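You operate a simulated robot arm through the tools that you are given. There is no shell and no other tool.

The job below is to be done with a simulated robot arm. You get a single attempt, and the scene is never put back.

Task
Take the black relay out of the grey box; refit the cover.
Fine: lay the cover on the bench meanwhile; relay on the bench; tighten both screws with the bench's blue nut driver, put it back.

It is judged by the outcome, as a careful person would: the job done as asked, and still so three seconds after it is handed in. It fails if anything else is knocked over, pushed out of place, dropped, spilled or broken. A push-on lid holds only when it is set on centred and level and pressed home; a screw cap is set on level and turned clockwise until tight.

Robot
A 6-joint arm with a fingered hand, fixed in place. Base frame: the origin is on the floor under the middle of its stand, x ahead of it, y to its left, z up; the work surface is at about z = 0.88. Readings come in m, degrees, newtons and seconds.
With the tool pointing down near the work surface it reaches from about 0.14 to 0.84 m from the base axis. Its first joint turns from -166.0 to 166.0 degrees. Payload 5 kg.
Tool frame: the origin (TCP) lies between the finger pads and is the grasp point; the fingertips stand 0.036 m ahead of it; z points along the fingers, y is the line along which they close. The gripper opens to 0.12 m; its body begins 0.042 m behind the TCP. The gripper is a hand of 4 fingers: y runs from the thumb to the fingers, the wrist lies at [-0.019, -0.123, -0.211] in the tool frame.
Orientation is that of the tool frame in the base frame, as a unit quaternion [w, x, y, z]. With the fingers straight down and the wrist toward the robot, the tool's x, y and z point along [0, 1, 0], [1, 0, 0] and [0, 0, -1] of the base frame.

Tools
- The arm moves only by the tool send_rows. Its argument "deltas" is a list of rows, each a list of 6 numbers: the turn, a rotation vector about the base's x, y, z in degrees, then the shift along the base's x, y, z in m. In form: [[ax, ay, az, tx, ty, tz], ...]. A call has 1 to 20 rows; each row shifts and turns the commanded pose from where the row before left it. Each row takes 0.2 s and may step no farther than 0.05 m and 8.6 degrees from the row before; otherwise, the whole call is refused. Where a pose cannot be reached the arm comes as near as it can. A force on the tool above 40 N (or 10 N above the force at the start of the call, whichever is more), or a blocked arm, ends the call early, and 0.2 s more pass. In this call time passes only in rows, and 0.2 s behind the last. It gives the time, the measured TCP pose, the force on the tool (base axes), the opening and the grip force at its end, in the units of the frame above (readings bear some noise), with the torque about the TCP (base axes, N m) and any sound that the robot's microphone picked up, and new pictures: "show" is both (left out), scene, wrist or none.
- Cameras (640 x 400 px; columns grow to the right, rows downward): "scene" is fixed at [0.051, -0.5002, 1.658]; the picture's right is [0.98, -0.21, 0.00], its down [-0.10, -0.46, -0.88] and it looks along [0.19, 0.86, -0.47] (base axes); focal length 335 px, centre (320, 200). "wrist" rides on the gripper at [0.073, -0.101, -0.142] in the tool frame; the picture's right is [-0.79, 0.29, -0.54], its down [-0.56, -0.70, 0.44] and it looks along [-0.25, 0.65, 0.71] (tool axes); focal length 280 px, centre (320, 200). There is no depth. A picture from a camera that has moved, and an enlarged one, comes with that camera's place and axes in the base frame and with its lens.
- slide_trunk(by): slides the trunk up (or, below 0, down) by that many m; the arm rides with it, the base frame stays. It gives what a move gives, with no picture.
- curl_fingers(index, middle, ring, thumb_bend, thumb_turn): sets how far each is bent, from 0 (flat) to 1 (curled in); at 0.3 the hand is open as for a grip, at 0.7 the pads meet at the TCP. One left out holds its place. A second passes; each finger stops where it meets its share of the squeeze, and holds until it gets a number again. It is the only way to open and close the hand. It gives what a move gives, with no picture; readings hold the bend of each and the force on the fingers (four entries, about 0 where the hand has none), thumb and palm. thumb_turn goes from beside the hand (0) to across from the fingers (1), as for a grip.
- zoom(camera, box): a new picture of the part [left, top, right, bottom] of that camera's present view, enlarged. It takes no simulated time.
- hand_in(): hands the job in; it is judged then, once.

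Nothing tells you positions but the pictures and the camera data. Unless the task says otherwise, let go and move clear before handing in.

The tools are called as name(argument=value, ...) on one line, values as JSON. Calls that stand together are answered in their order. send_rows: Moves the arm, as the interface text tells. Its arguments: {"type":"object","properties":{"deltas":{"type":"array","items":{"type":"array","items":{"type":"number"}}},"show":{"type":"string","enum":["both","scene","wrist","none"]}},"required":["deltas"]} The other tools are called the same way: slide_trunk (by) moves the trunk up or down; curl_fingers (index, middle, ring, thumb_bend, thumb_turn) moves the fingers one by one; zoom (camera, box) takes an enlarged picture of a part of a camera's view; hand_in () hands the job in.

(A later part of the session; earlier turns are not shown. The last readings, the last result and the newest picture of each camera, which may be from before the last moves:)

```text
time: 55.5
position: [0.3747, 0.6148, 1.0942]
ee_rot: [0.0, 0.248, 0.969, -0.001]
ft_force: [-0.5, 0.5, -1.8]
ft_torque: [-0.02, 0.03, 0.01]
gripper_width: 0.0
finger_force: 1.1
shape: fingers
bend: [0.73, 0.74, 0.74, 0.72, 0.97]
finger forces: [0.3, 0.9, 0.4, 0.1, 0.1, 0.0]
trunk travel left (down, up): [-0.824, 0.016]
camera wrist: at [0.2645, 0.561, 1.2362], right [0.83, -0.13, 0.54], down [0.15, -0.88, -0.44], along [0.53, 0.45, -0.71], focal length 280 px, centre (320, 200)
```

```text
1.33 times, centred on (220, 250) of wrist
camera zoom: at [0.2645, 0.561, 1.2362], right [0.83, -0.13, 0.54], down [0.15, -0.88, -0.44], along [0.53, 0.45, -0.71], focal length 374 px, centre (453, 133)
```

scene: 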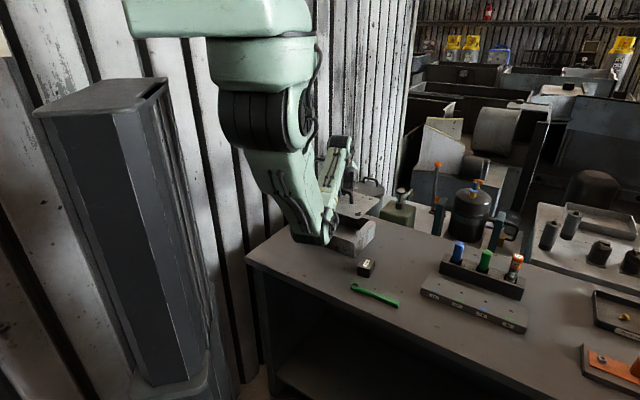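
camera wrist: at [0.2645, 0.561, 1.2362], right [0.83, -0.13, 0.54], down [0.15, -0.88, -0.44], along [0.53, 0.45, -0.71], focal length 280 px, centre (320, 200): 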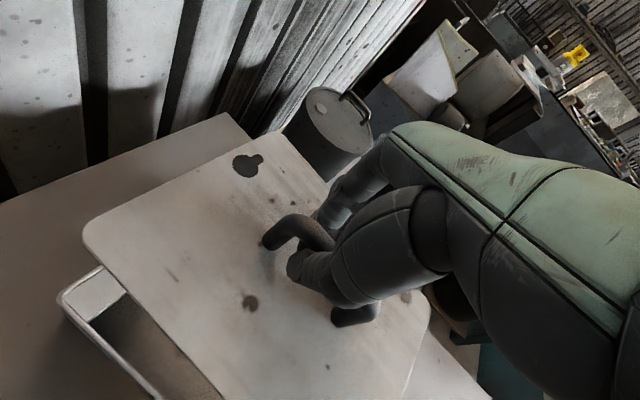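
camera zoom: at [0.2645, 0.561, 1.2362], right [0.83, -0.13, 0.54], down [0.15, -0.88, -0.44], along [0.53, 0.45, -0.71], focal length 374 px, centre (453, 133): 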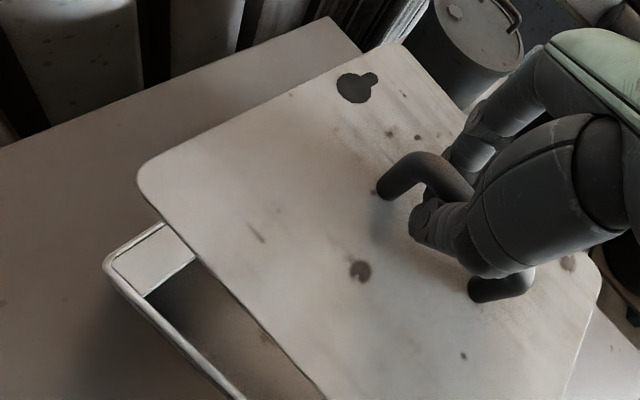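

The cover is over the box, about 2–3° off in yaw and within a few mm of the screws. I'll correct it and lower until it's just above the screw heads for a fine check.

send_rows(deltas=[[0, 0, 2.6, -0.003, -0.002, -0.02], [0, 0, 0, 0, 0, -0.02], [0, 0, 0, 0, 0, -0.015]], show="both")

zoom(camera="scene", box=[300, 180, 400, 270])

zoom(camera="wrist", box=[20, 100, 360, 400])

zoom(camera="scene", box=[340, 205, 385, 245])

```text
time: 56.3
position: [0.3705, 0.6129, 1.0383]
ee_rot: [0.0, 0.226, 0.974, 0.0]
ft_force: [0.5, 0.8, -2.5]
ft_torque: [-0.03, 0.01, -0.04]
gripper_width: 0.0
finger_force: 1.0
shape: fingers
bend: [0.73, 0.74, 0.74, 0.72, 0.97]
finger forces: [0.4, 1.0, 0.3, 0.0, 0.0, 0.0]
trunk travel left (down, up): [-0.824, 0.016]
camera wrist: at [0.2639, 0.5541, 1.1811], right [0.84, -0.09, 0.54], down [0.19, -0.88, -0.44], along [0.51, 0.47, -0.71], focal length 280 px, centre (320, 200)
```

scene: 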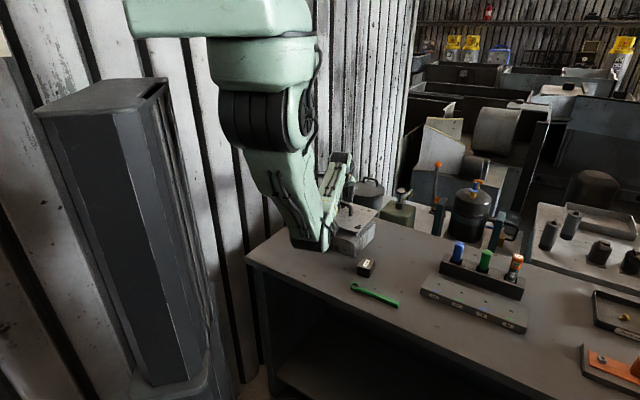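
wrist: 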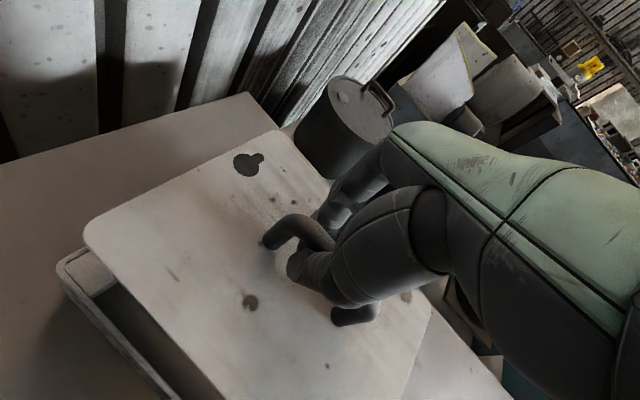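

```text
4.44 times, centred on (350, 225) of scene
camera zoom: at [0.051, -0.5002, 1.658], right [0.98, -0.21, 0.0], down [-0.1, -0.46, -0.88], along [0.19, 0.86, -0.47], focal length 1489 px, centre (187, 89)
```

zoom: 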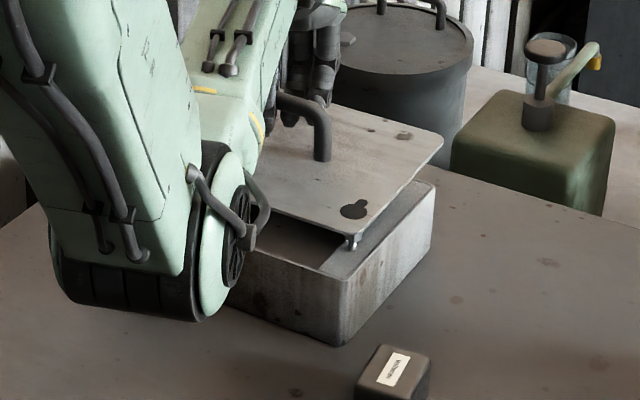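

```text
1.33 times, centred on (190, 250) of wrist
camera zoom: at [0.2639, 0.5541, 1.1811], right [0.84, -0.09, 0.54], down [0.19, -0.88, -0.44], along [0.51, 0.47, -0.71], focal length 374 px, centre (493, 133)
```

zoom: 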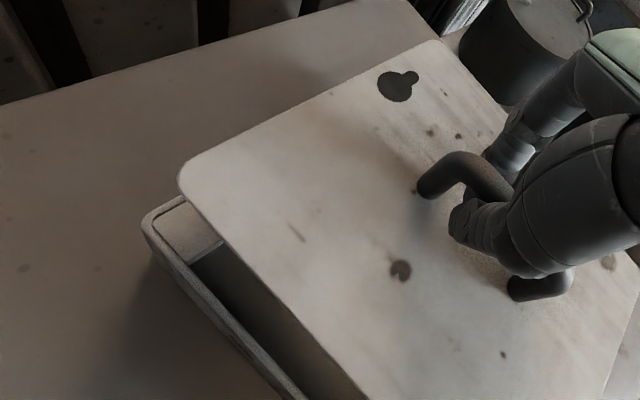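

```text
10.00 times, centred on (362, 225) of scene
camera zoom: at [0.051, -0.5002, 1.658], right [0.98, -0.21, 0.0], down [-0.1, -0.46, -0.88], along [0.19, 0.86, -0.47], focal length 3350 px, centre (-105, -50)
```

zoom: 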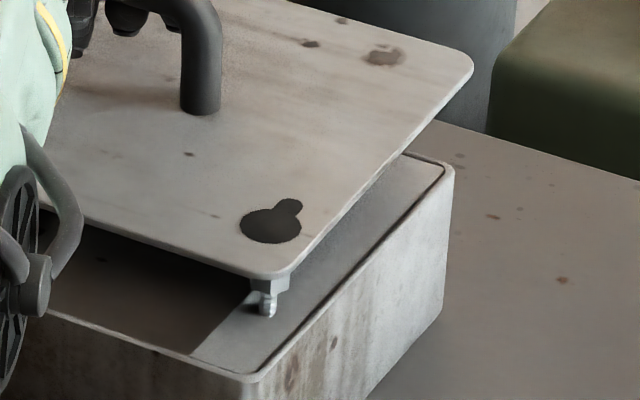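

Both keyholes are within about 2 mm of their screws and the cover is within 1° of square. I'll lower so the screw heads enter the holes, then check.

send_rows(deltas=[[0, 0, 0, 0.0015, 0.0005, -0.008], [0, 0, 0, 0, 0, -0.006], [0, 0, 0, 0, 0, -0.005]], show="both")

zoom(camera="scene", box=[340, 205, 385, 245])

zoom(camera="wrist", box=[205, 120, 305, 210])

```text
time: 57.1
position: [0.3724, 0.6126, 1.0189]
ee_rot: [-0.001, 0.226, 0.974, -0.001]
ft_force: [-0.8, -0.1, -2.0]
ft_torque: [0.02, 0.03, -0.02]
gripper_width: 0.0001
finger_force: 0.4
shape: fingers
bend: [0.73, 0.74, 0.74, 0.72, 0.97]
finger forces: [0.3, 0.9, 0.3, 0.1, 0.0, 0.1]
trunk travel left (down, up): [-0.824, 0.016]
camera wrist: at [0.2648, 0.5543, 1.1625], right [0.84, -0.09, 0.54], down [0.19, -0.88, -0.44], along [0.51, 0.47, -0.72], focal length 280 px, centre (320, 200)
```

scene: 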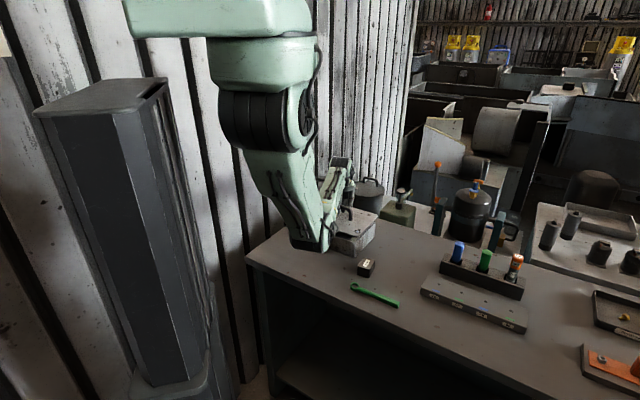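
wrist: 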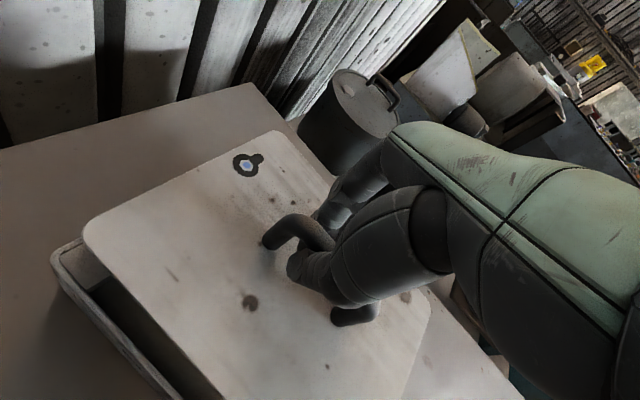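

```text
10.00 times, centred on (362, 225) of scene
camera zoom: at [0.051, -0.5002, 1.658], right [0.98, -0.21, 0.0], down [-0.1, -0.46, -0.88], along [0.19, 0.86, -0.47], focal length 3350 px, centre (-105, -50)
```

zoom: 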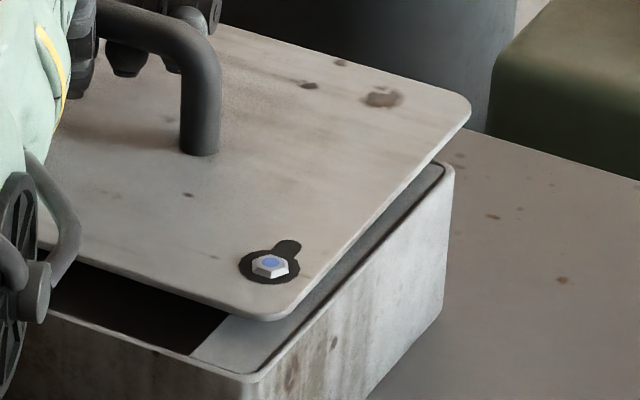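

```text
4.44 times, centred on (255, 165) of wrist
camera zoom: at [0.2648, 0.5543, 1.1625], right [0.84, -0.09, 0.54], down [0.19, -0.88, -0.44], along [0.51, 0.47, -0.72], focal length 1246 px, centre (609, 356)
```

zoom: 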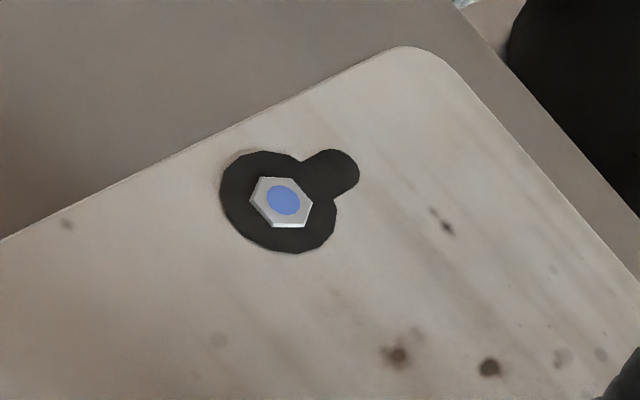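

Both screw heads are coming up centred through their holes. I'll keep lowering until the cover rests on the box.

send_rows(deltas=[[0, 0, 0, 0, 0, -0.006], [0, 0, 0, 0, 0, -0.005]], show="none")

send_rows(deltas=[[0, 0, 0, 0, 0, -0.004]], show="none")

zoom(camera="scene", box=[340, 205, 385, 245])

zoom(camera="wrist", box=[205, 120, 305, 210])

```text
time: 57.7
position: [0.3733, 0.6132, 1.0079]
ee_rot: [-0.001, 0.226, 0.974, -0.001]
ft_force: [-0.1, -0.3, -1.5]
ft_torque: [0.01, 0.02, 0.01]
gripper_width: 0.0
finger_force: 0.7
shape: fingers
bend: [0.73, 0.74, 0.74, 0.72, 0.97]
finger forces: [0.3, 1.0, 0.2, 0.0, 0.1, 0.0]
trunk travel left (down, up): [-0.824, 0.016]
```

```text
time: 58.1
position: [0.374, 0.6134, 1.0062]
ee_rot: [0.0, 0.227, 0.974, 0.0]
ft_force: [0.7, -0.6, -1.8]
ft_torque: [-0.02, 0.0, 0.0]
gripper_width: 0.0002
finger_force: 1.5
shape: fingers
bend: [0.73, 0.74, 0.74, 0.72, 0.97]
finger forces: [0.3, 1.0, 0.4, 0.0, 0.0, 0.1]
trunk travel left (down, up): [-0.824, 0.016]
```

```text
10.00 times, centred on (362, 225) of scene
camera zoom: at [0.051, -0.5002, 1.658], right [0.98, -0.21, 0.0], down [-0.1, -0.46, -0.88], along [0.19, 0.86, -0.47], focal length 3350 px, centre (-105, -50)
```

zoom: 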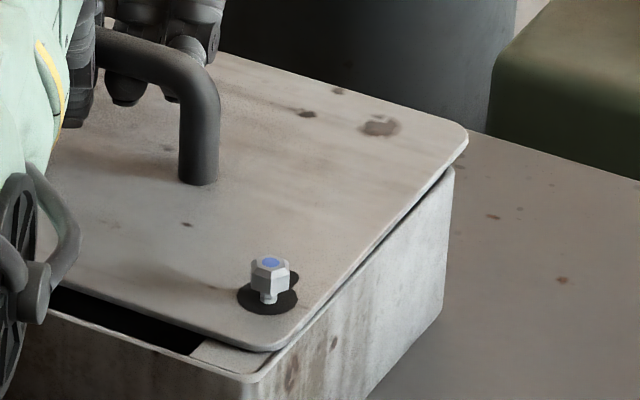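

```text
4.44 times, centred on (255, 165) of wrist
camera zoom: at [0.2651, 0.5553, 1.1482], right [0.84, -0.09, 0.54], down [0.19, -0.88, -0.44], along [0.51, 0.47, -0.71], focal length 1246 px, centre (609, 356)
```

zoom: 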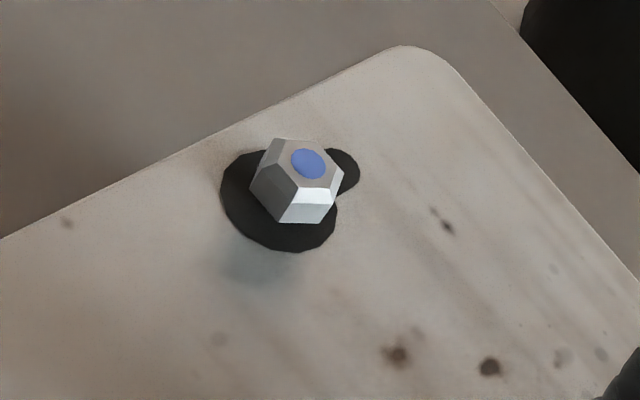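

send_rows(deltas=[[0, 0, 0, 0, 0, -0.004]], show="none")

send_rows(deltas=[[0, 0, 0, 0, 0, -0.004]], show="none")

zoom(camera="scene", box=[320, 195, 385, 255])

zoom(camera="wrist", box=[40, 120, 360, 400])

```text
time: 58.5
position: [0.3736, 0.613, 1.0012]
ee_rot: [0.001, 0.227, 0.974, 0.0]
ft_force: [0.0, 1.5, 0.3]
ft_torque: [0.03, -0.03, 0.0]
gripper_width: 0.0001
finger_force: 0.8
shape: fingers
bend: [0.73, 0.74, 0.74, 0.72, 0.97]
finger forces: [0.5, 0.4, 0.2, 0.0, 0.0, 0.0]
trunk travel left (down, up): [-0.824, 0.016]
```

```text
time: 58.9
position: [0.3724, 0.6136, 0.9972]
ee_rot: [0.0, 0.226, 0.974, -0.002]
ft_force: [0.2, 0.4, 0.2]
ft_torque: [0.02, -0.03, 0.0]
gripper_width: 0.0
finger_force: 0.0
shape: fingers
bend: [0.73, 0.74, 0.74, 0.72, 0.97]
finger forces: [0.1, 0.0, 0.1, 0.1, 0.0, 0.0]
trunk travel left (down, up): [-0.824, 0.016]
```

```text
6.67 times, centred on (352, 225) of scene
camera zoom: at [0.051, -0.5002, 1.658], right [0.98, -0.21, 0.0], down [-0.1, -0.46, -0.88], along [0.19, 0.86, -0.47], focal length 2233 px, centre (103, 33)
```

zoom: 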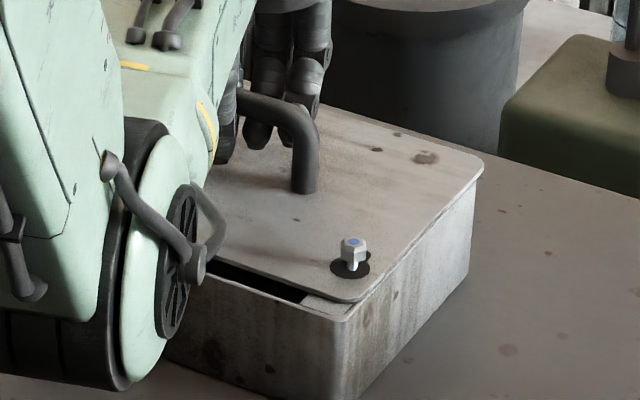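

```text
1.43 times, centred on (200, 260) of wrist
camera zoom: at [0.2649, 0.5546, 1.1403], right [0.84, -0.09, 0.54], down [0.19, -0.88, -0.44], along [0.51, 0.47, -0.72], focal length 401 px, centre (491, 114)
```

zoom: 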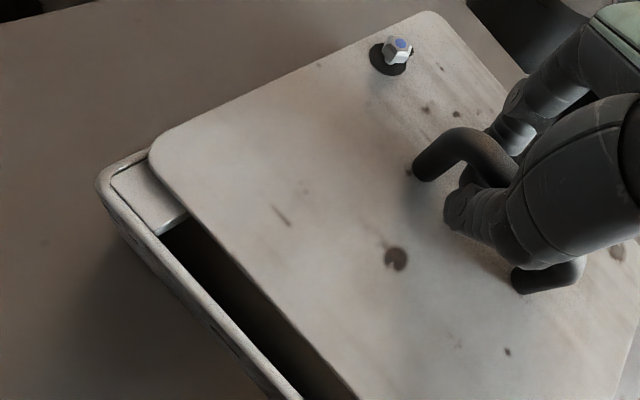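

The cover is resting on the box with both heads through, and the hand carries no load. Now I'll slide it about 17 mm along (-0.7, -0.7) so the screw shafts move into the narrow slots.

send_rows(deltas=[[0, 0, 0, -0.003, -0.003, 0], [0, 0, 0, -0.003, -0.003, 0], [0, 0, 0, -0.003, -0.003, 0]], show="none")

zoom(camera="scene", box=[320, 195, 385, 255])

zoom(camera="wrist", box=[40, 120, 360, 400])

```text
time: 59.7
position: [0.3644, 0.6047, 0.9976]
ee_rot: [0.0, 0.227, 0.974, 0.0]
ft_force: [0.2, 1.2, 0.2]
ft_torque: [0.03, -0.04, -0.03]
gripper_width: 0.0
finger_force: 0.5
shape: fingers
bend: [0.73, 0.74, 0.74, 0.72, 0.97]
finger forces: [0.7, 0.1, 0.0, 0.0, 0.1, 0.1]
trunk travel left (down, up): [-0.824, 0.016]
```

```text
6.67 times, centred on (352, 225) of scene
camera zoom: at [0.051, -0.5002, 1.658], right [0.98, -0.21, 0.0], down [-0.1, -0.46, -0.88], along [0.19, 0.86, -0.47], focal length 2233 px, centre (103, 33)
```

zoom: 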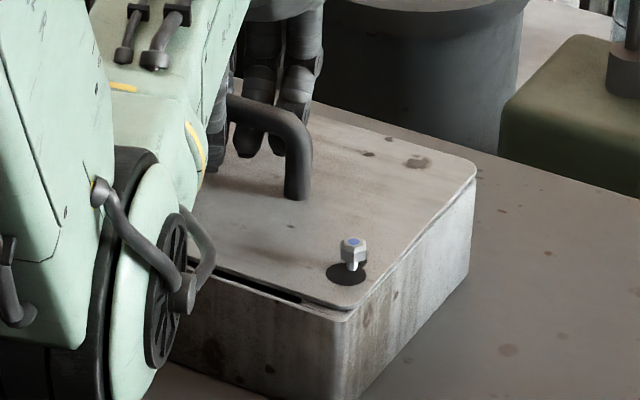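

```text
1.43 times, centred on (200, 260) of wrist
camera zoom: at [0.2566, 0.5465, 1.1401], right [0.84, -0.09, 0.54], down [0.19, -0.88, -0.44], along [0.51, 0.47, -0.71], focal length 401 px, centre (491, 114)
```

zoom: 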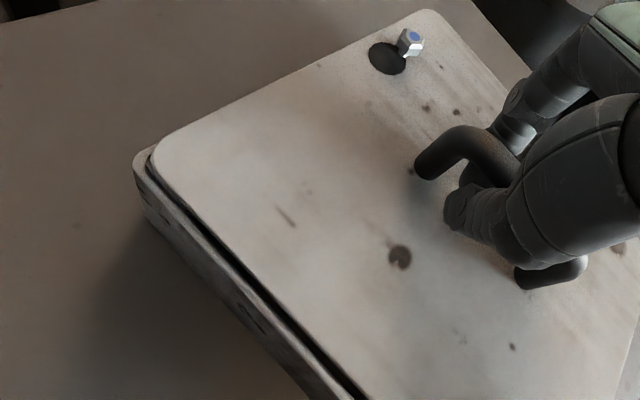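

Sliding well; the screws are at the mouths of the narrow slots. I'll continue in small steps.

send_rows(deltas=[[0, 0, 0, -0.002, -0.002, 0], [0, 0, 0, -0.002, -0.002, 0]], show="none")

zoom(camera="scene", box=[340, 215, 385, 255])

zoom(camera="wrist", box=[40, 120, 360, 400])

```text
time: 60.3
position: [0.3605, 0.5999, 0.9979]
ee_rot: [0.0, 0.226, 0.974, 0.0]
ft_force: [0.6, 0.8, -0.5]
ft_torque: [0.04, -0.03, -0.02]
gripper_width: 0.0002
finger_force: 0.5
shape: fingers
bend: [0.73, 0.74, 0.74, 0.72, 0.97]
finger forces: [0.6, 0.0, 0.0, 0.1, 0.0, 0.1]
trunk travel left (down, up): [-0.824, 0.016]
```

```text
10.00 times, centred on (362, 235) of scene
camera zoom: at [0.051, -0.5002, 1.658], right [0.98, -0.21, 0.0], down [-0.1, -0.46, -0.88], along [0.19, 0.86, -0.47], focal length 3350 px, centre (-105, -150)
```

zoom: 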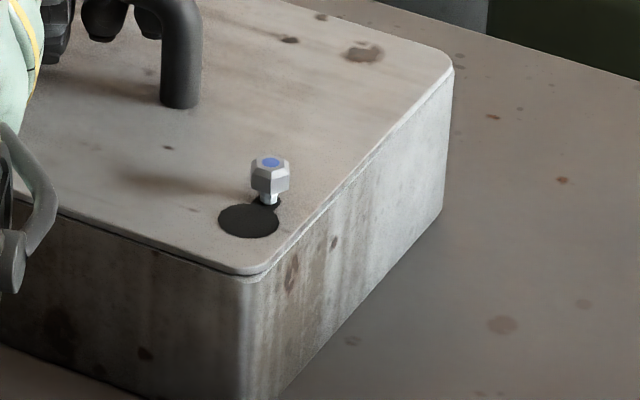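

```text
1.43 times, centred on (200, 260) of wrist
camera zoom: at [0.2523, 0.5425, 1.1408], right [0.84, -0.09, 0.54], down [0.19, -0.88, -0.44], along [0.51, 0.47, -0.71], focal length 401 px, centre (491, 114)
```

zoom: 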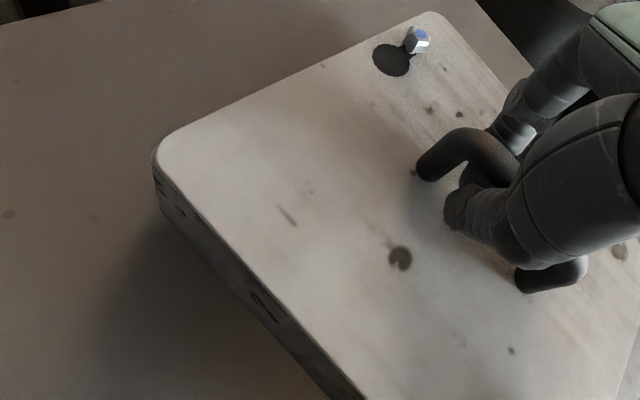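

Nearly home. I'll push gently a couple more millimetres to seat it at the slot ends.

send_rows(deltas=[[0, 0, 0, -0.0015, -0.0015, 0]], show="none")

send_rows(deltas=[[0, 0, 0, -0.0015, -0.0015, 0]], show="none")

zoom(camera="scene", box=[340, 215, 385, 255])

zoom(camera="wrist", box=[205, 120, 285, 200])

```text
time: 60.7
position: [0.3608, 0.6009, 0.9983]
ee_rot: [-0.001, 0.227, 0.974, 0.0]
ft_force: [1.6, 2.5, -1.0]
ft_torque: [0.0, -0.02, -0.06]
gripper_width: 0.0
finger_force: 1.6
shape: fingers
bend: [0.73, 0.74, 0.74, 0.72, 0.97]
finger forces: [2.7, 0.1, 0.1, 0.1, 0.1, 0.0]
trunk travel left (down, up): [-0.824, 0.016]
```

```text
time: 61.1
position: [0.3578, 0.5997, 0.9979]
ee_rot: [0.0, 0.228, 0.974, 0.0]
ft_force: [4.4, 4.8, 0.3]
ft_torque: [0.01, -0.01, -0.07]
gripper_width: 0.0
finger_force: 2.6
shape: fingers
bend: [0.73, 0.74, 0.74, 0.72, 0.97]
finger forces: [5.3, 0.0, 0.0, 0.1, 0.0, 0.0]
trunk travel left (down, up): [-0.824, 0.016]
```

```text
10.00 times, centred on (362, 235) of scene
camera zoom: at [0.051, -0.5002, 1.658], right [0.98, -0.21, 0.0], down [-0.1, -0.46, -0.88], along [0.19, 0.86, -0.47], focal length 3350 px, centre (-105, -150)
```

zoom: 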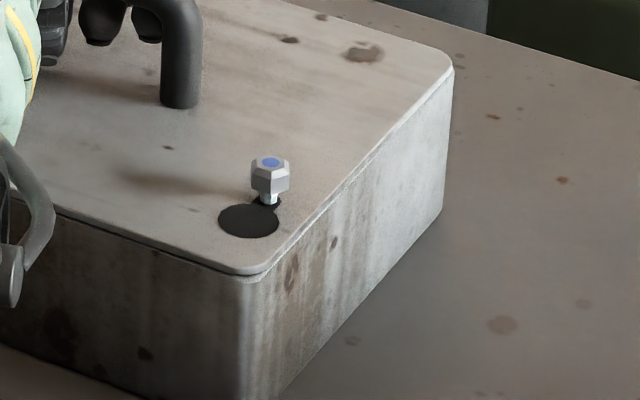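

```text
5.00 times, centred on (245, 160) of wrist
camera zoom: at [0.2504, 0.5401, 1.1406], right [0.84, -0.09, 0.54], down [0.19, -0.88, -0.44], along [0.51, 0.47, -0.71], focal length 1402 px, centre (695, 400)
```

zoom: 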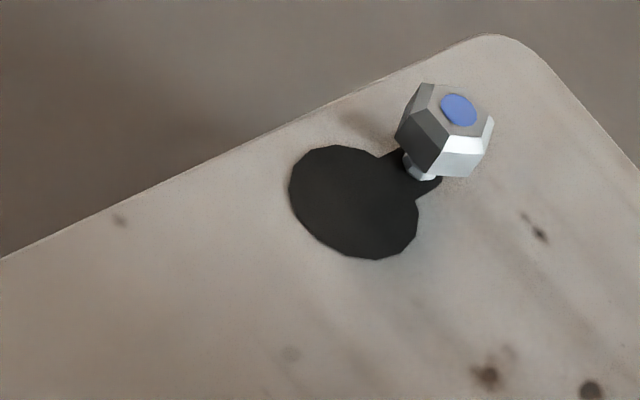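

The force rose to 6.5 N with the cover no longer moving, so both shafts are home in their slots, as they were originally. I'll back off the load, open the hand and rise.

send_rows(deltas=[[0, 0, 0, 0.003, 0.003, 0]], show="none")

curl_fingers(index=0.5, middle=0.5, ring=0.5, thumb_bend=0.5)

zoom(camera="wrist", box=[40, 120, 400, 400])

zoom(camera="scene", box=[320, 185, 385, 255])

```text
time: 61.5
position: [0.3592, 0.6004, 0.9971]
ee_rot: [-0.002, 0.227, 0.974, -0.002]
ft_force: [0.2, 0.7, 0.1]
ft_torque: [-0.01, 0.01, -0.01]
gripper_width: 0.0003
finger_force: 0.0
shape: fingers
bend: [0.73, 0.74, 0.74, 0.72, 0.97]
finger forces: [0.3, 0.0, 0.0, 0.0, 0.0, 0.0]
trunk travel left (down, up): [-0.824, 0.016]
```

```text
time: 62.5
position: [0.3607, 0.6012, 0.9976]
ee_rot: [0.0, 0.226, 0.974, -0.001]
ft_force: [-0.1, 0.7, -0.4]
ft_torque: [-0.01, 0.01, -0.03]
gripper_width: 0.0638
finger_force: 0.0
shape: fingers
bend: [0.5, 0.5, 0.5, 0.5, 0.97]
finger forces: [0.0, 0.0, 0.0, 0.0, 0.1, 0.0]
trunk travel left (down, up): [-0.824, 0.016]
```

```text
1.43 times, centred on (220, 260) of wrist
camera zoom: at [0.2524, 0.5424, 1.1409], right [0.84, -0.09, 0.54], down [0.19, -0.88, -0.44], along [0.51, 0.47, -0.71], focal length 401 px, centre (463, 114)
```

zoom: 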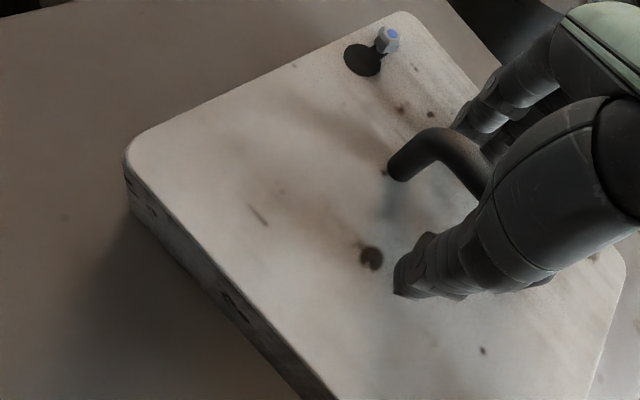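

```text
5.71 times, centred on (352, 220) of scene
camera zoom: at [0.051, -0.5002, 1.658], right [0.98, -0.21, 0.0], down [-0.1, -0.46, -0.88], along [0.19, 0.86, -0.47], focal length 1914 px, centre (134, 86)
```

zoom: 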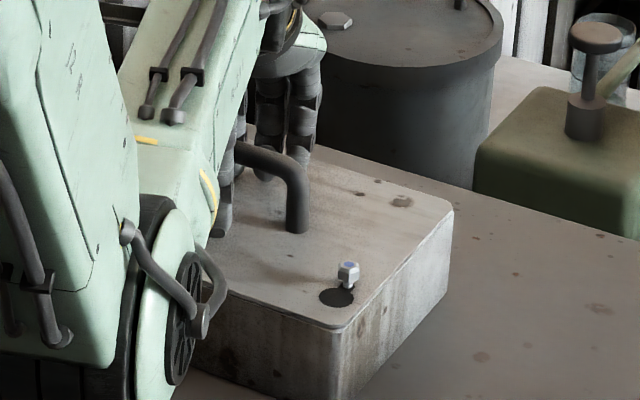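

send_rows(deltas=[[0, 0, 0, 0, 0, 0.02], [0, 0, 0, 0, 0, 0.03], [0, 0, 0, 0, 0, 0.04], [0, 0, 0, 0, 0, 0.04]], show="both")

zoom(camera="wrist", box=[40, 120, 400, 400])

zoom(camera="scene", box=[300, 195, 385, 265])

```text
time: 63.5
position: [0.3601, 0.5983, 1.1279]
ee_rot: [-0.001, 0.226, 0.974, -0.002]
ft_force: [-0.6, 0.8, 0.3]
ft_torque: [-0.01, 0.03, -0.06]
gripper_width: 0.064
finger_force: 0.1
shape: fingers
bend: [0.5, 0.5, 0.5, 0.5, 0.97]
finger forces: [0.0, 0.0, 0.0, 0.1, 0.1, 0.0]
trunk travel left (down, up): [-0.824, 0.016]
camera wrist: at [0.2529, 0.541, 1.2709], right [0.84, -0.09, 0.54], down [0.19, -0.88, -0.44], along [0.51, 0.47, -0.72], focal length 280 px, centre (320, 200)
```

scene: 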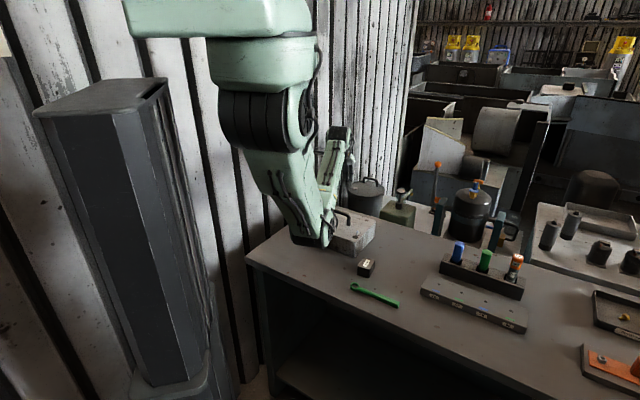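
wrist: 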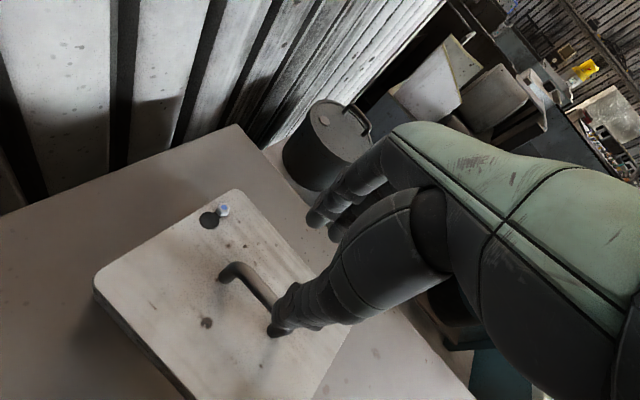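

```text
1.43 times, centred on (220, 260) of wrist
camera zoom: at [0.2529, 0.541, 1.2709], right [0.84, -0.09, 0.54], down [0.19, -0.88, -0.44], along [0.51, 0.47, -0.72], focal length 401 px, centre (463, 114)
```

zoom: 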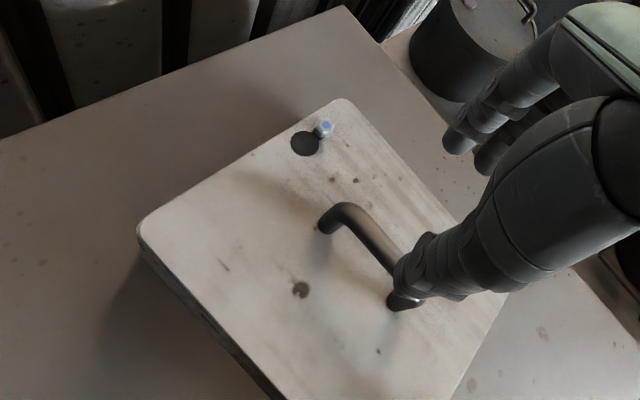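

```text
5.71 times, centred on (342, 230) of scene
camera zoom: at [0.051, -0.5002, 1.658], right [0.98, -0.21, 0.0], down [-0.1, -0.46, -0.88], along [0.19, 0.86, -0.47], focal length 1914 px, centre (191, 29)
```

zoom: 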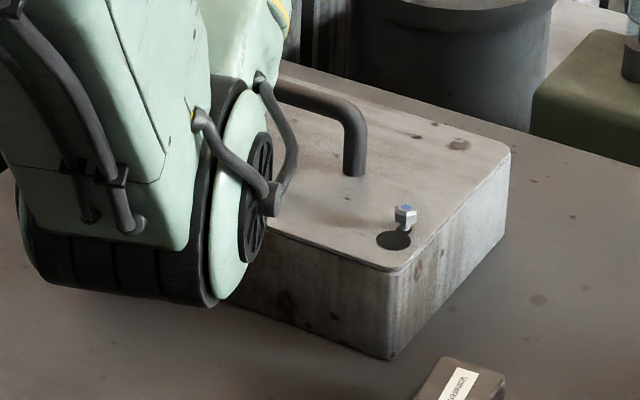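

The cover is refitted flush with both screws in their slots. Next is the blue nut driver: I estimate its handle axis at (0.702, 0.302), its top near z = 1.005, and the rack top near 0.935. I'll move in front of the rack for a close look.

send_rows(deltas=[[0, 0, -1.9, 0.02, -0.03, 0.005], [0, 0, -1.9, 0.028, -0.037, 0], [0, 0, -1.9, 0.028, -0.037, 0], [0, 0, -1.9, 0.028, -0.037, 0], [0, 0, -1.9, 0.028, -0.037, 0], [0, 0, -1.9, 0.028, -0.037, 0], [0, 0, -1.9, 0.028, -0.037, 0], [0, 0, -1.9, 0.028, -0.037, 0], [0, 0, -1.9, 0.028, -0.037, 0], [0, 0, -1.9, 0.026, -0.037, 0]], show="both")

```text
time: 65.7
position: [0.6309, 0.2363, 1.1312]
ee_rot: [-0.002, 0.384, 0.923, 0.0]
ft_force: [0.3, -0.6, 0.2]
ft_torque: [0.06, 0.06, 0.02]
gripper_width: 0.064
finger_force: 0.0
shape: fingers
bend: [0.5, 0.5, 0.5, 0.5, 0.98]
finger forces: [0.0, 0.1, 0.0, 0.1, 0.0, 0.0]
trunk travel left (down, up): [-0.824, 0.016]
camera wrist: at [0.5104, 0.2163, 1.2745], right [0.76, -0.36, 0.54], down [-0.1, -0.89, -0.44], along [0.64, 0.28, -0.72], focal length 280 px, centre (320, 200)
```

scene: 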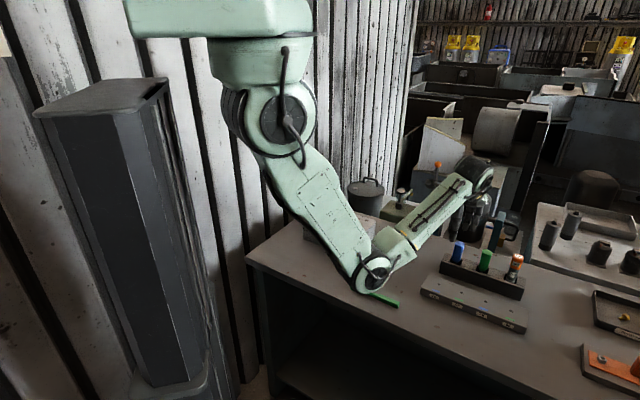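
wrist: 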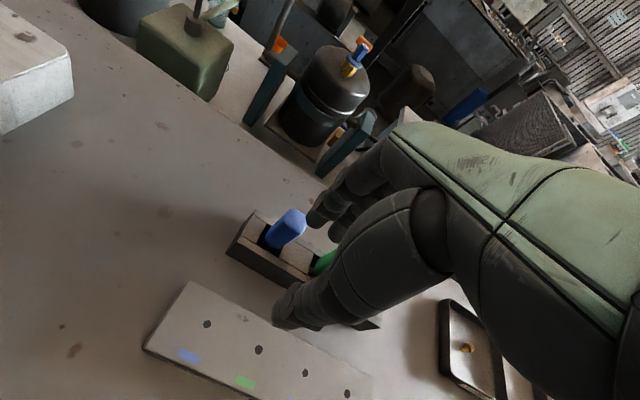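

zoom(camera="wrist", box=[210, 190, 370, 310])

zoom(camera="scene", box=[420, 230, 540, 310])

zoom(camera="scene", box=[435, 235, 475, 270])

```text
3.33 times, centred on (290, 250) of wrist
camera zoom: at [0.5104, 0.2163, 1.2745], right [0.76, -0.36, 0.54], down [-0.1, -0.89, -0.44], along [0.64, 0.28, -0.72], focal length 935 px, centre (420, 33)
```

zoom: 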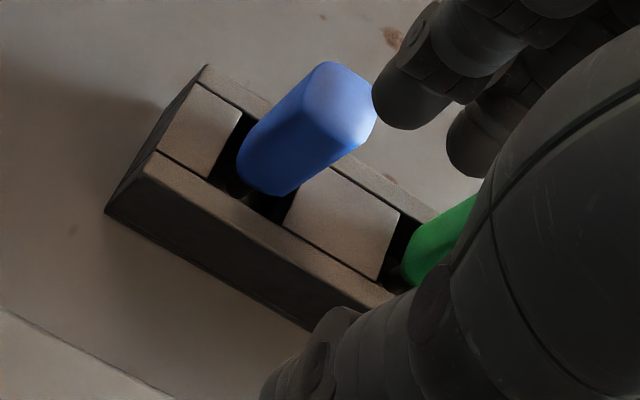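

```text
5.00 times, centred on (480, 270) of scene
camera zoom: at [0.051, -0.5002, 1.658], right [0.98, -0.21, 0.0], down [-0.1, -0.46, -0.88], along [0.19, 0.86, -0.47], focal length 1675 px, centre (-480, -150)
```

zoom: 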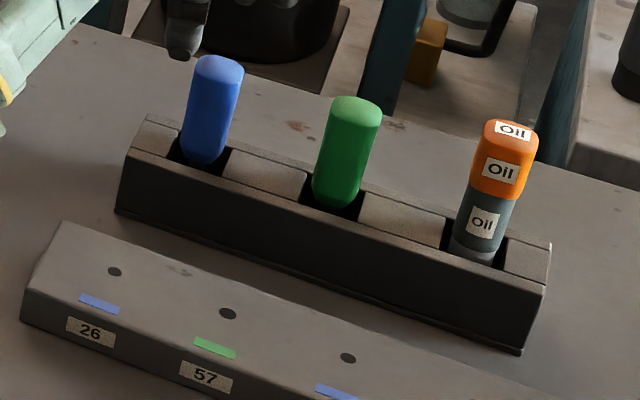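

```text
11.43 times, centred on (455, 252) of scene
camera zoom: at [0.051, -0.5002, 1.658], right [0.98, -0.21, 0.0], down [-0.1, -0.46, -0.88], along [0.19, 0.86, -0.47], focal length 3828 px, centre (-1223, -400)
```

zoom: 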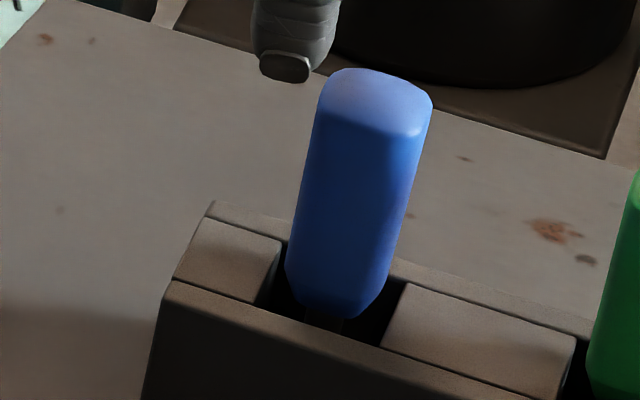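

The blue handle stands upright at about (0.702, 0.298), top at z ≈ 1.005, roughly 32 mm across, with its lower end in a rack pocket. I'll open a bit, move above it, and check alignment.

curl_fingers(index=0.46, middle=0.46, ring=0.46, thumb_bend=0.46)

send_rows(deltas=[[0, 0, 0, 0.023, 0.02, 0], [0, 0, 0, 0.024, 0.021, -0.01], [0, 0, 0, 0.024, 0.021, -0.02]], show="both")

zoom(camera="wrist", box=[200, 150, 400, 350])

zoom(camera="scene", box=[380, 150, 520, 290])

```text
time: 66.7
position: [0.6305, 0.2369, 1.1327]
ee_rot: [0.0, 0.385, 0.923, -0.001]
ft_force: [-0.5, 0.6, 0.7]
ft_torque: [0.01, 0.0, -0.01]
gripper_width: 0.0759
finger_force: 0.0
shape: fingers
bend: [0.46, 0.46, 0.46, 0.46, 0.98]
finger forces: [0.1, 0.1, 0.1, 0.1, 0.0, 0.0]
trunk travel left (down, up): [-0.824, 0.016]
```

```text
time: 67.5
position: [0.7022, 0.299, 1.1022]
ee_rot: [0.0, 0.384, 0.923, -0.001]
ft_force: [0.3, 1.5, -0.3]
ft_torque: [-0.02, 0.0, 0.0]
gripper_width: 0.0759
finger_force: 0.1
shape: fingers
bend: [0.46, 0.46, 0.46, 0.46, 0.98]
finger forces: [0.1, 0.1, 0.1, 0.1, 0.0, 0.0]
trunk travel left (down, up): [-0.824, 0.016]
camera wrist: at [0.581, 0.2803, 1.2457], right [0.76, -0.36, 0.54], down [-0.1, -0.89, -0.44], along [0.64, 0.28, -0.72], focal length 280 px, centre (320, 200)
```

scene: 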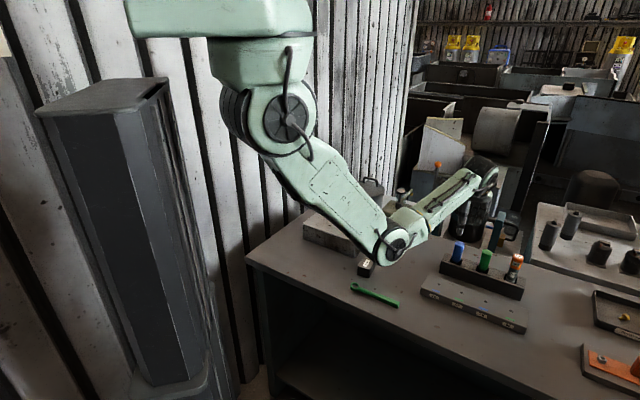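
wrist: 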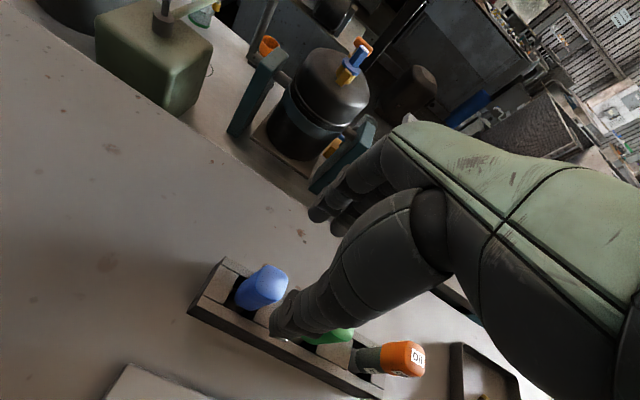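

```text
2.00 times, centred on (300, 250) of wrist
camera zoom: at [0.581, 0.2803, 1.2457], right [0.76, -0.36, 0.54], down [-0.1, -0.89, -0.44], along [0.64, 0.28, -0.72], focal length 561 px, centre (360, 100)
```

zoom: 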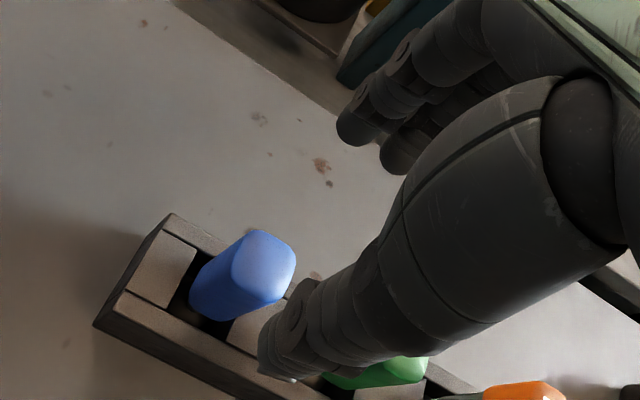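

```text
2.86 times, centred on (450, 220) of scene
camera zoom: at [0.051, -0.5002, 1.658], right [0.98, -0.21, 0.0], down [-0.1, -0.46, -0.88], along [0.19, 0.86, -0.47], focal length 957 px, centre (-51, 143)
```

zoom: 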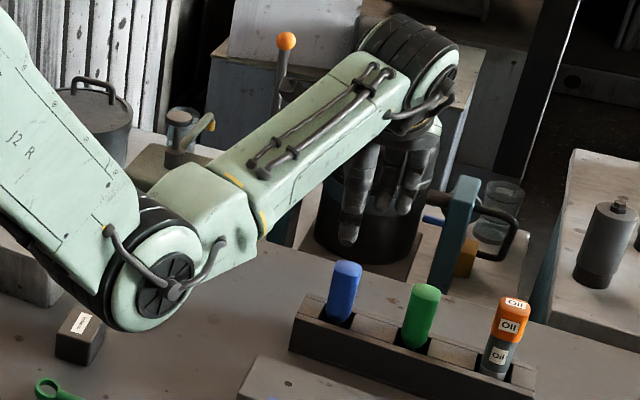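

The handle axis is within 2 mm of the TCP in both views. I'll descend around it, pausing partway.

send_rows(deltas=[[0, 0, 0, 0, 0.001, -0.03], [0, 0, 0, 0, 0, -0.03], [0, 0, 0, 0, 0, -0.02]], show="both")

zoom(camera="wrist", box=[200, 150, 400, 350])

zoom(camera="scene", box=[420, 190, 500, 280])

```text
time: 68.3
position: [0.7027, 0.2988, 1.0228]
ee_rot: [0.0, 0.384, 0.923, 0.0]
ft_force: [0.3, 0.0, -0.3]
ft_torque: [0.01, 0.02, -0.02]
gripper_width: 0.0761
finger_force: 0.0
shape: fingers
bend: [0.46, 0.46, 0.46, 0.46, 0.98]
finger forces: [0.1, 0.0, 0.0, 0.1, 0.1, 0.0]
trunk travel left (down, up): [-0.824, 0.016]
camera wrist: at [0.582, 0.2801, 1.1656], right [0.76, -0.36, 0.54], down [-0.1, -0.89, -0.44], along [0.64, 0.28, -0.71], focal length 280 px, centre (320, 200)
```

scene: 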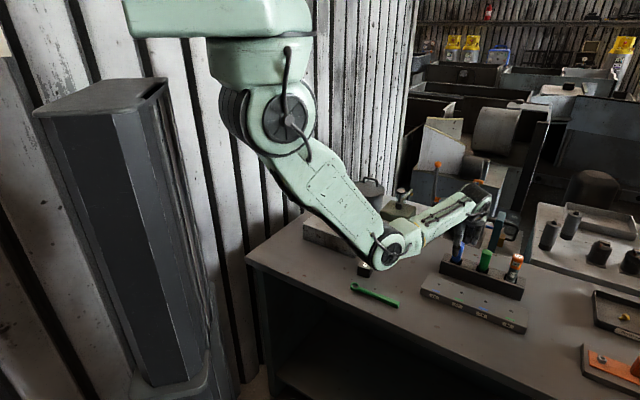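
wrist: 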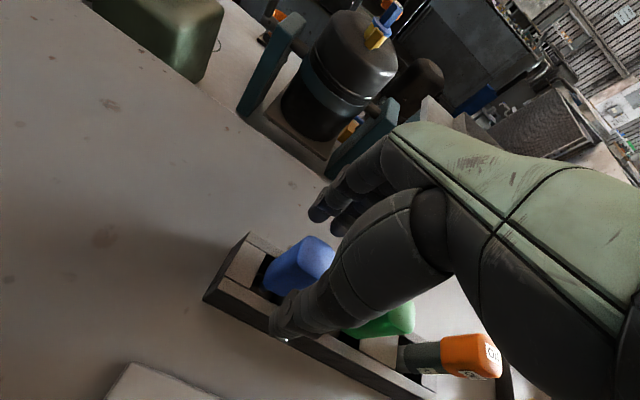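

```text
2.00 times, centred on (300, 250) of wrist
camera zoom: at [0.582, 0.2801, 1.1656], right [0.76, -0.36, 0.54], down [-0.1, -0.89, -0.44], along [0.64, 0.28, -0.71], focal length 561 px, centre (360, 100)
```

zoom: 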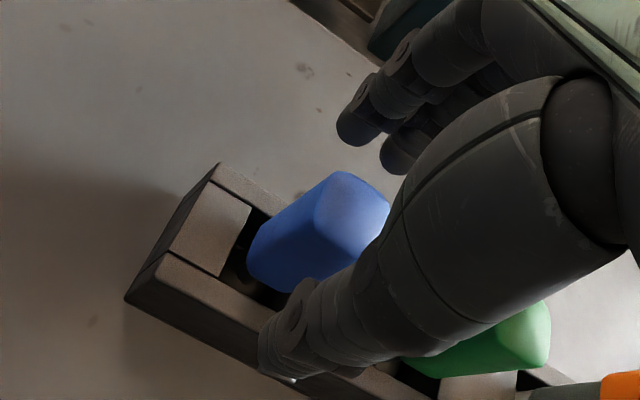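

```text
4.44 times, centred on (460, 235) of scene
camera zoom: at [0.051, -0.5002, 1.658], right [0.98, -0.21, 0.0], down [-0.1, -0.46, -0.88], along [0.19, 0.86, -0.47], focal length 1489 px, centre (-302, 44)
```

zoom: 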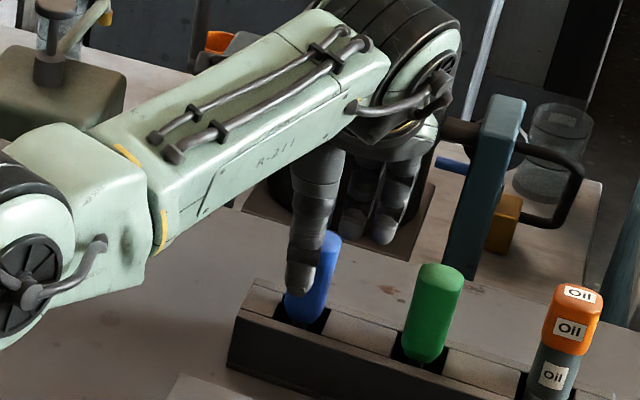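

send_rows(deltas=[[0, 0, 0, 0, 0, -0.018], [0, 0, 0, 0, 0, -0.014]], show="none")

zoom(camera="wrist", box=[200, 150, 400, 350])

zoom(camera="scene", box=[420, 190, 500, 280])

```text
time: 68.9
position: [0.7034, 0.3007, 0.9897]
ee_rot: [-0.001, 0.384, 0.923, 0.0]
ft_force: [0.2, -0.2, -0.2]
ft_torque: [0.01, 0.01, 0.01]
gripper_width: 0.0762
finger_force: 0.1
shape: fingers
bend: [0.46, 0.46, 0.46, 0.46, 0.98]
finger forces: [0.1, 0.0, 0.0, 0.0, 0.0, 0.0]
trunk travel left (down, up): [-0.824, 0.016]
```

```text
2.00 times, centred on (300, 250) of wrist
camera zoom: at [0.5815, 0.2814, 1.133], right [0.76, -0.36, 0.54], down [-0.1, -0.89, -0.44], along [0.64, 0.28, -0.71], focal length 561 px, centre (360, 100)
```

zoom: 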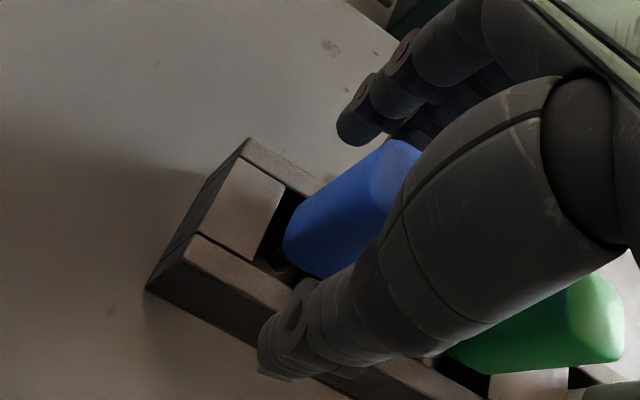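

```text
4.44 times, centred on (460, 235) of scene
camera zoom: at [0.051, -0.5002, 1.658], right [0.98, -0.21, 0.0], down [-0.1, -0.46, -0.88], along [0.19, 0.86, -0.47], focal length 1489 px, centre (-302, 44)
```

zoom: 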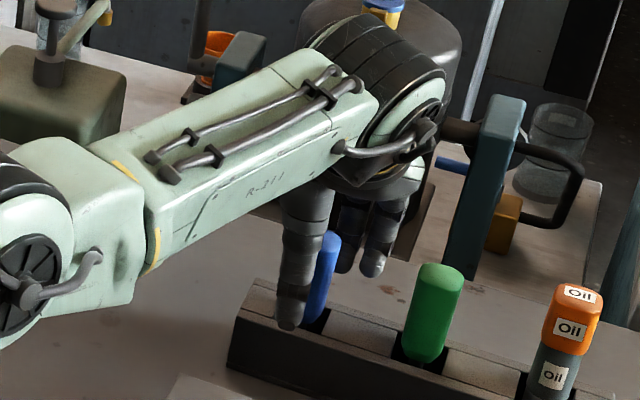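

The handle is between the thumb and the index and middle fingers. I'll close on it, leaving the ring finger open since it would miss the handle.

curl_fingers(index=0.75, middle=0.75, thumb_bend=0.75)

zoom(camera="wrist", box=[200, 150, 400, 350])

zoom(camera="scene", box=[420, 190, 500, 280])

```text
time: 69.9
position: [0.7028, 0.3005, 0.9911]
ee_rot: [0.0, 0.384, 0.923, -0.001]
ft_force: [-0.8, -1.7, -0.1]
ft_torque: [0.0, -0.04, 0.0]
gripper_width: 0.0286
finger_force: 21.1
shape: fingers
bend: [0.71, 0.66, 0.46, 0.62, 0.95]
finger forces: [12.9, 8.3, 0.0, 0.1, 21.1, 0.0]
trunk travel left (down, up): [-0.824, 0.016]
```

```text
2.00 times, centred on (300, 250) of wrist
camera zoom: at [0.5816, 0.2814, 1.1329], right [0.76, -0.36, 0.54], down [-0.1, -0.89, -0.44], along [0.64, 0.28, -0.72], focal length 561 px, centre (360, 100)
```

zoom: 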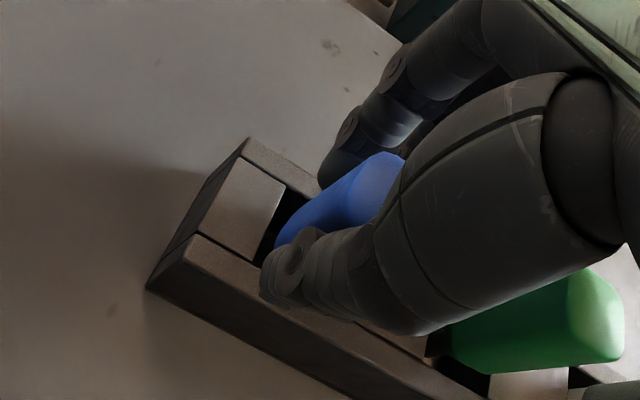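

```text
4.44 times, centred on (460, 235) of scene
camera zoom: at [0.051, -0.5002, 1.658], right [0.98, -0.21, 0.0], down [-0.1, -0.46, -0.88], along [0.19, 0.86, -0.47], focal length 1489 px, centre (-302, 44)
```

zoom: 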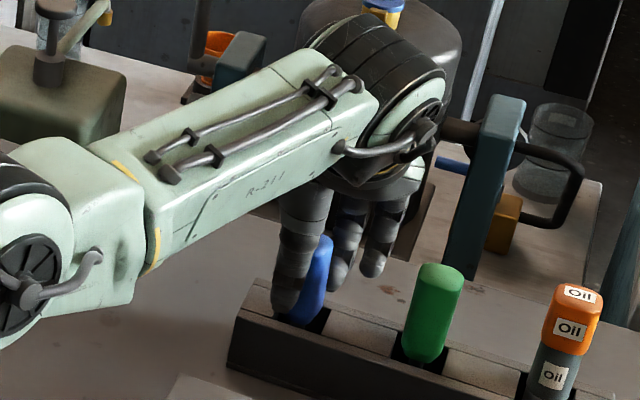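

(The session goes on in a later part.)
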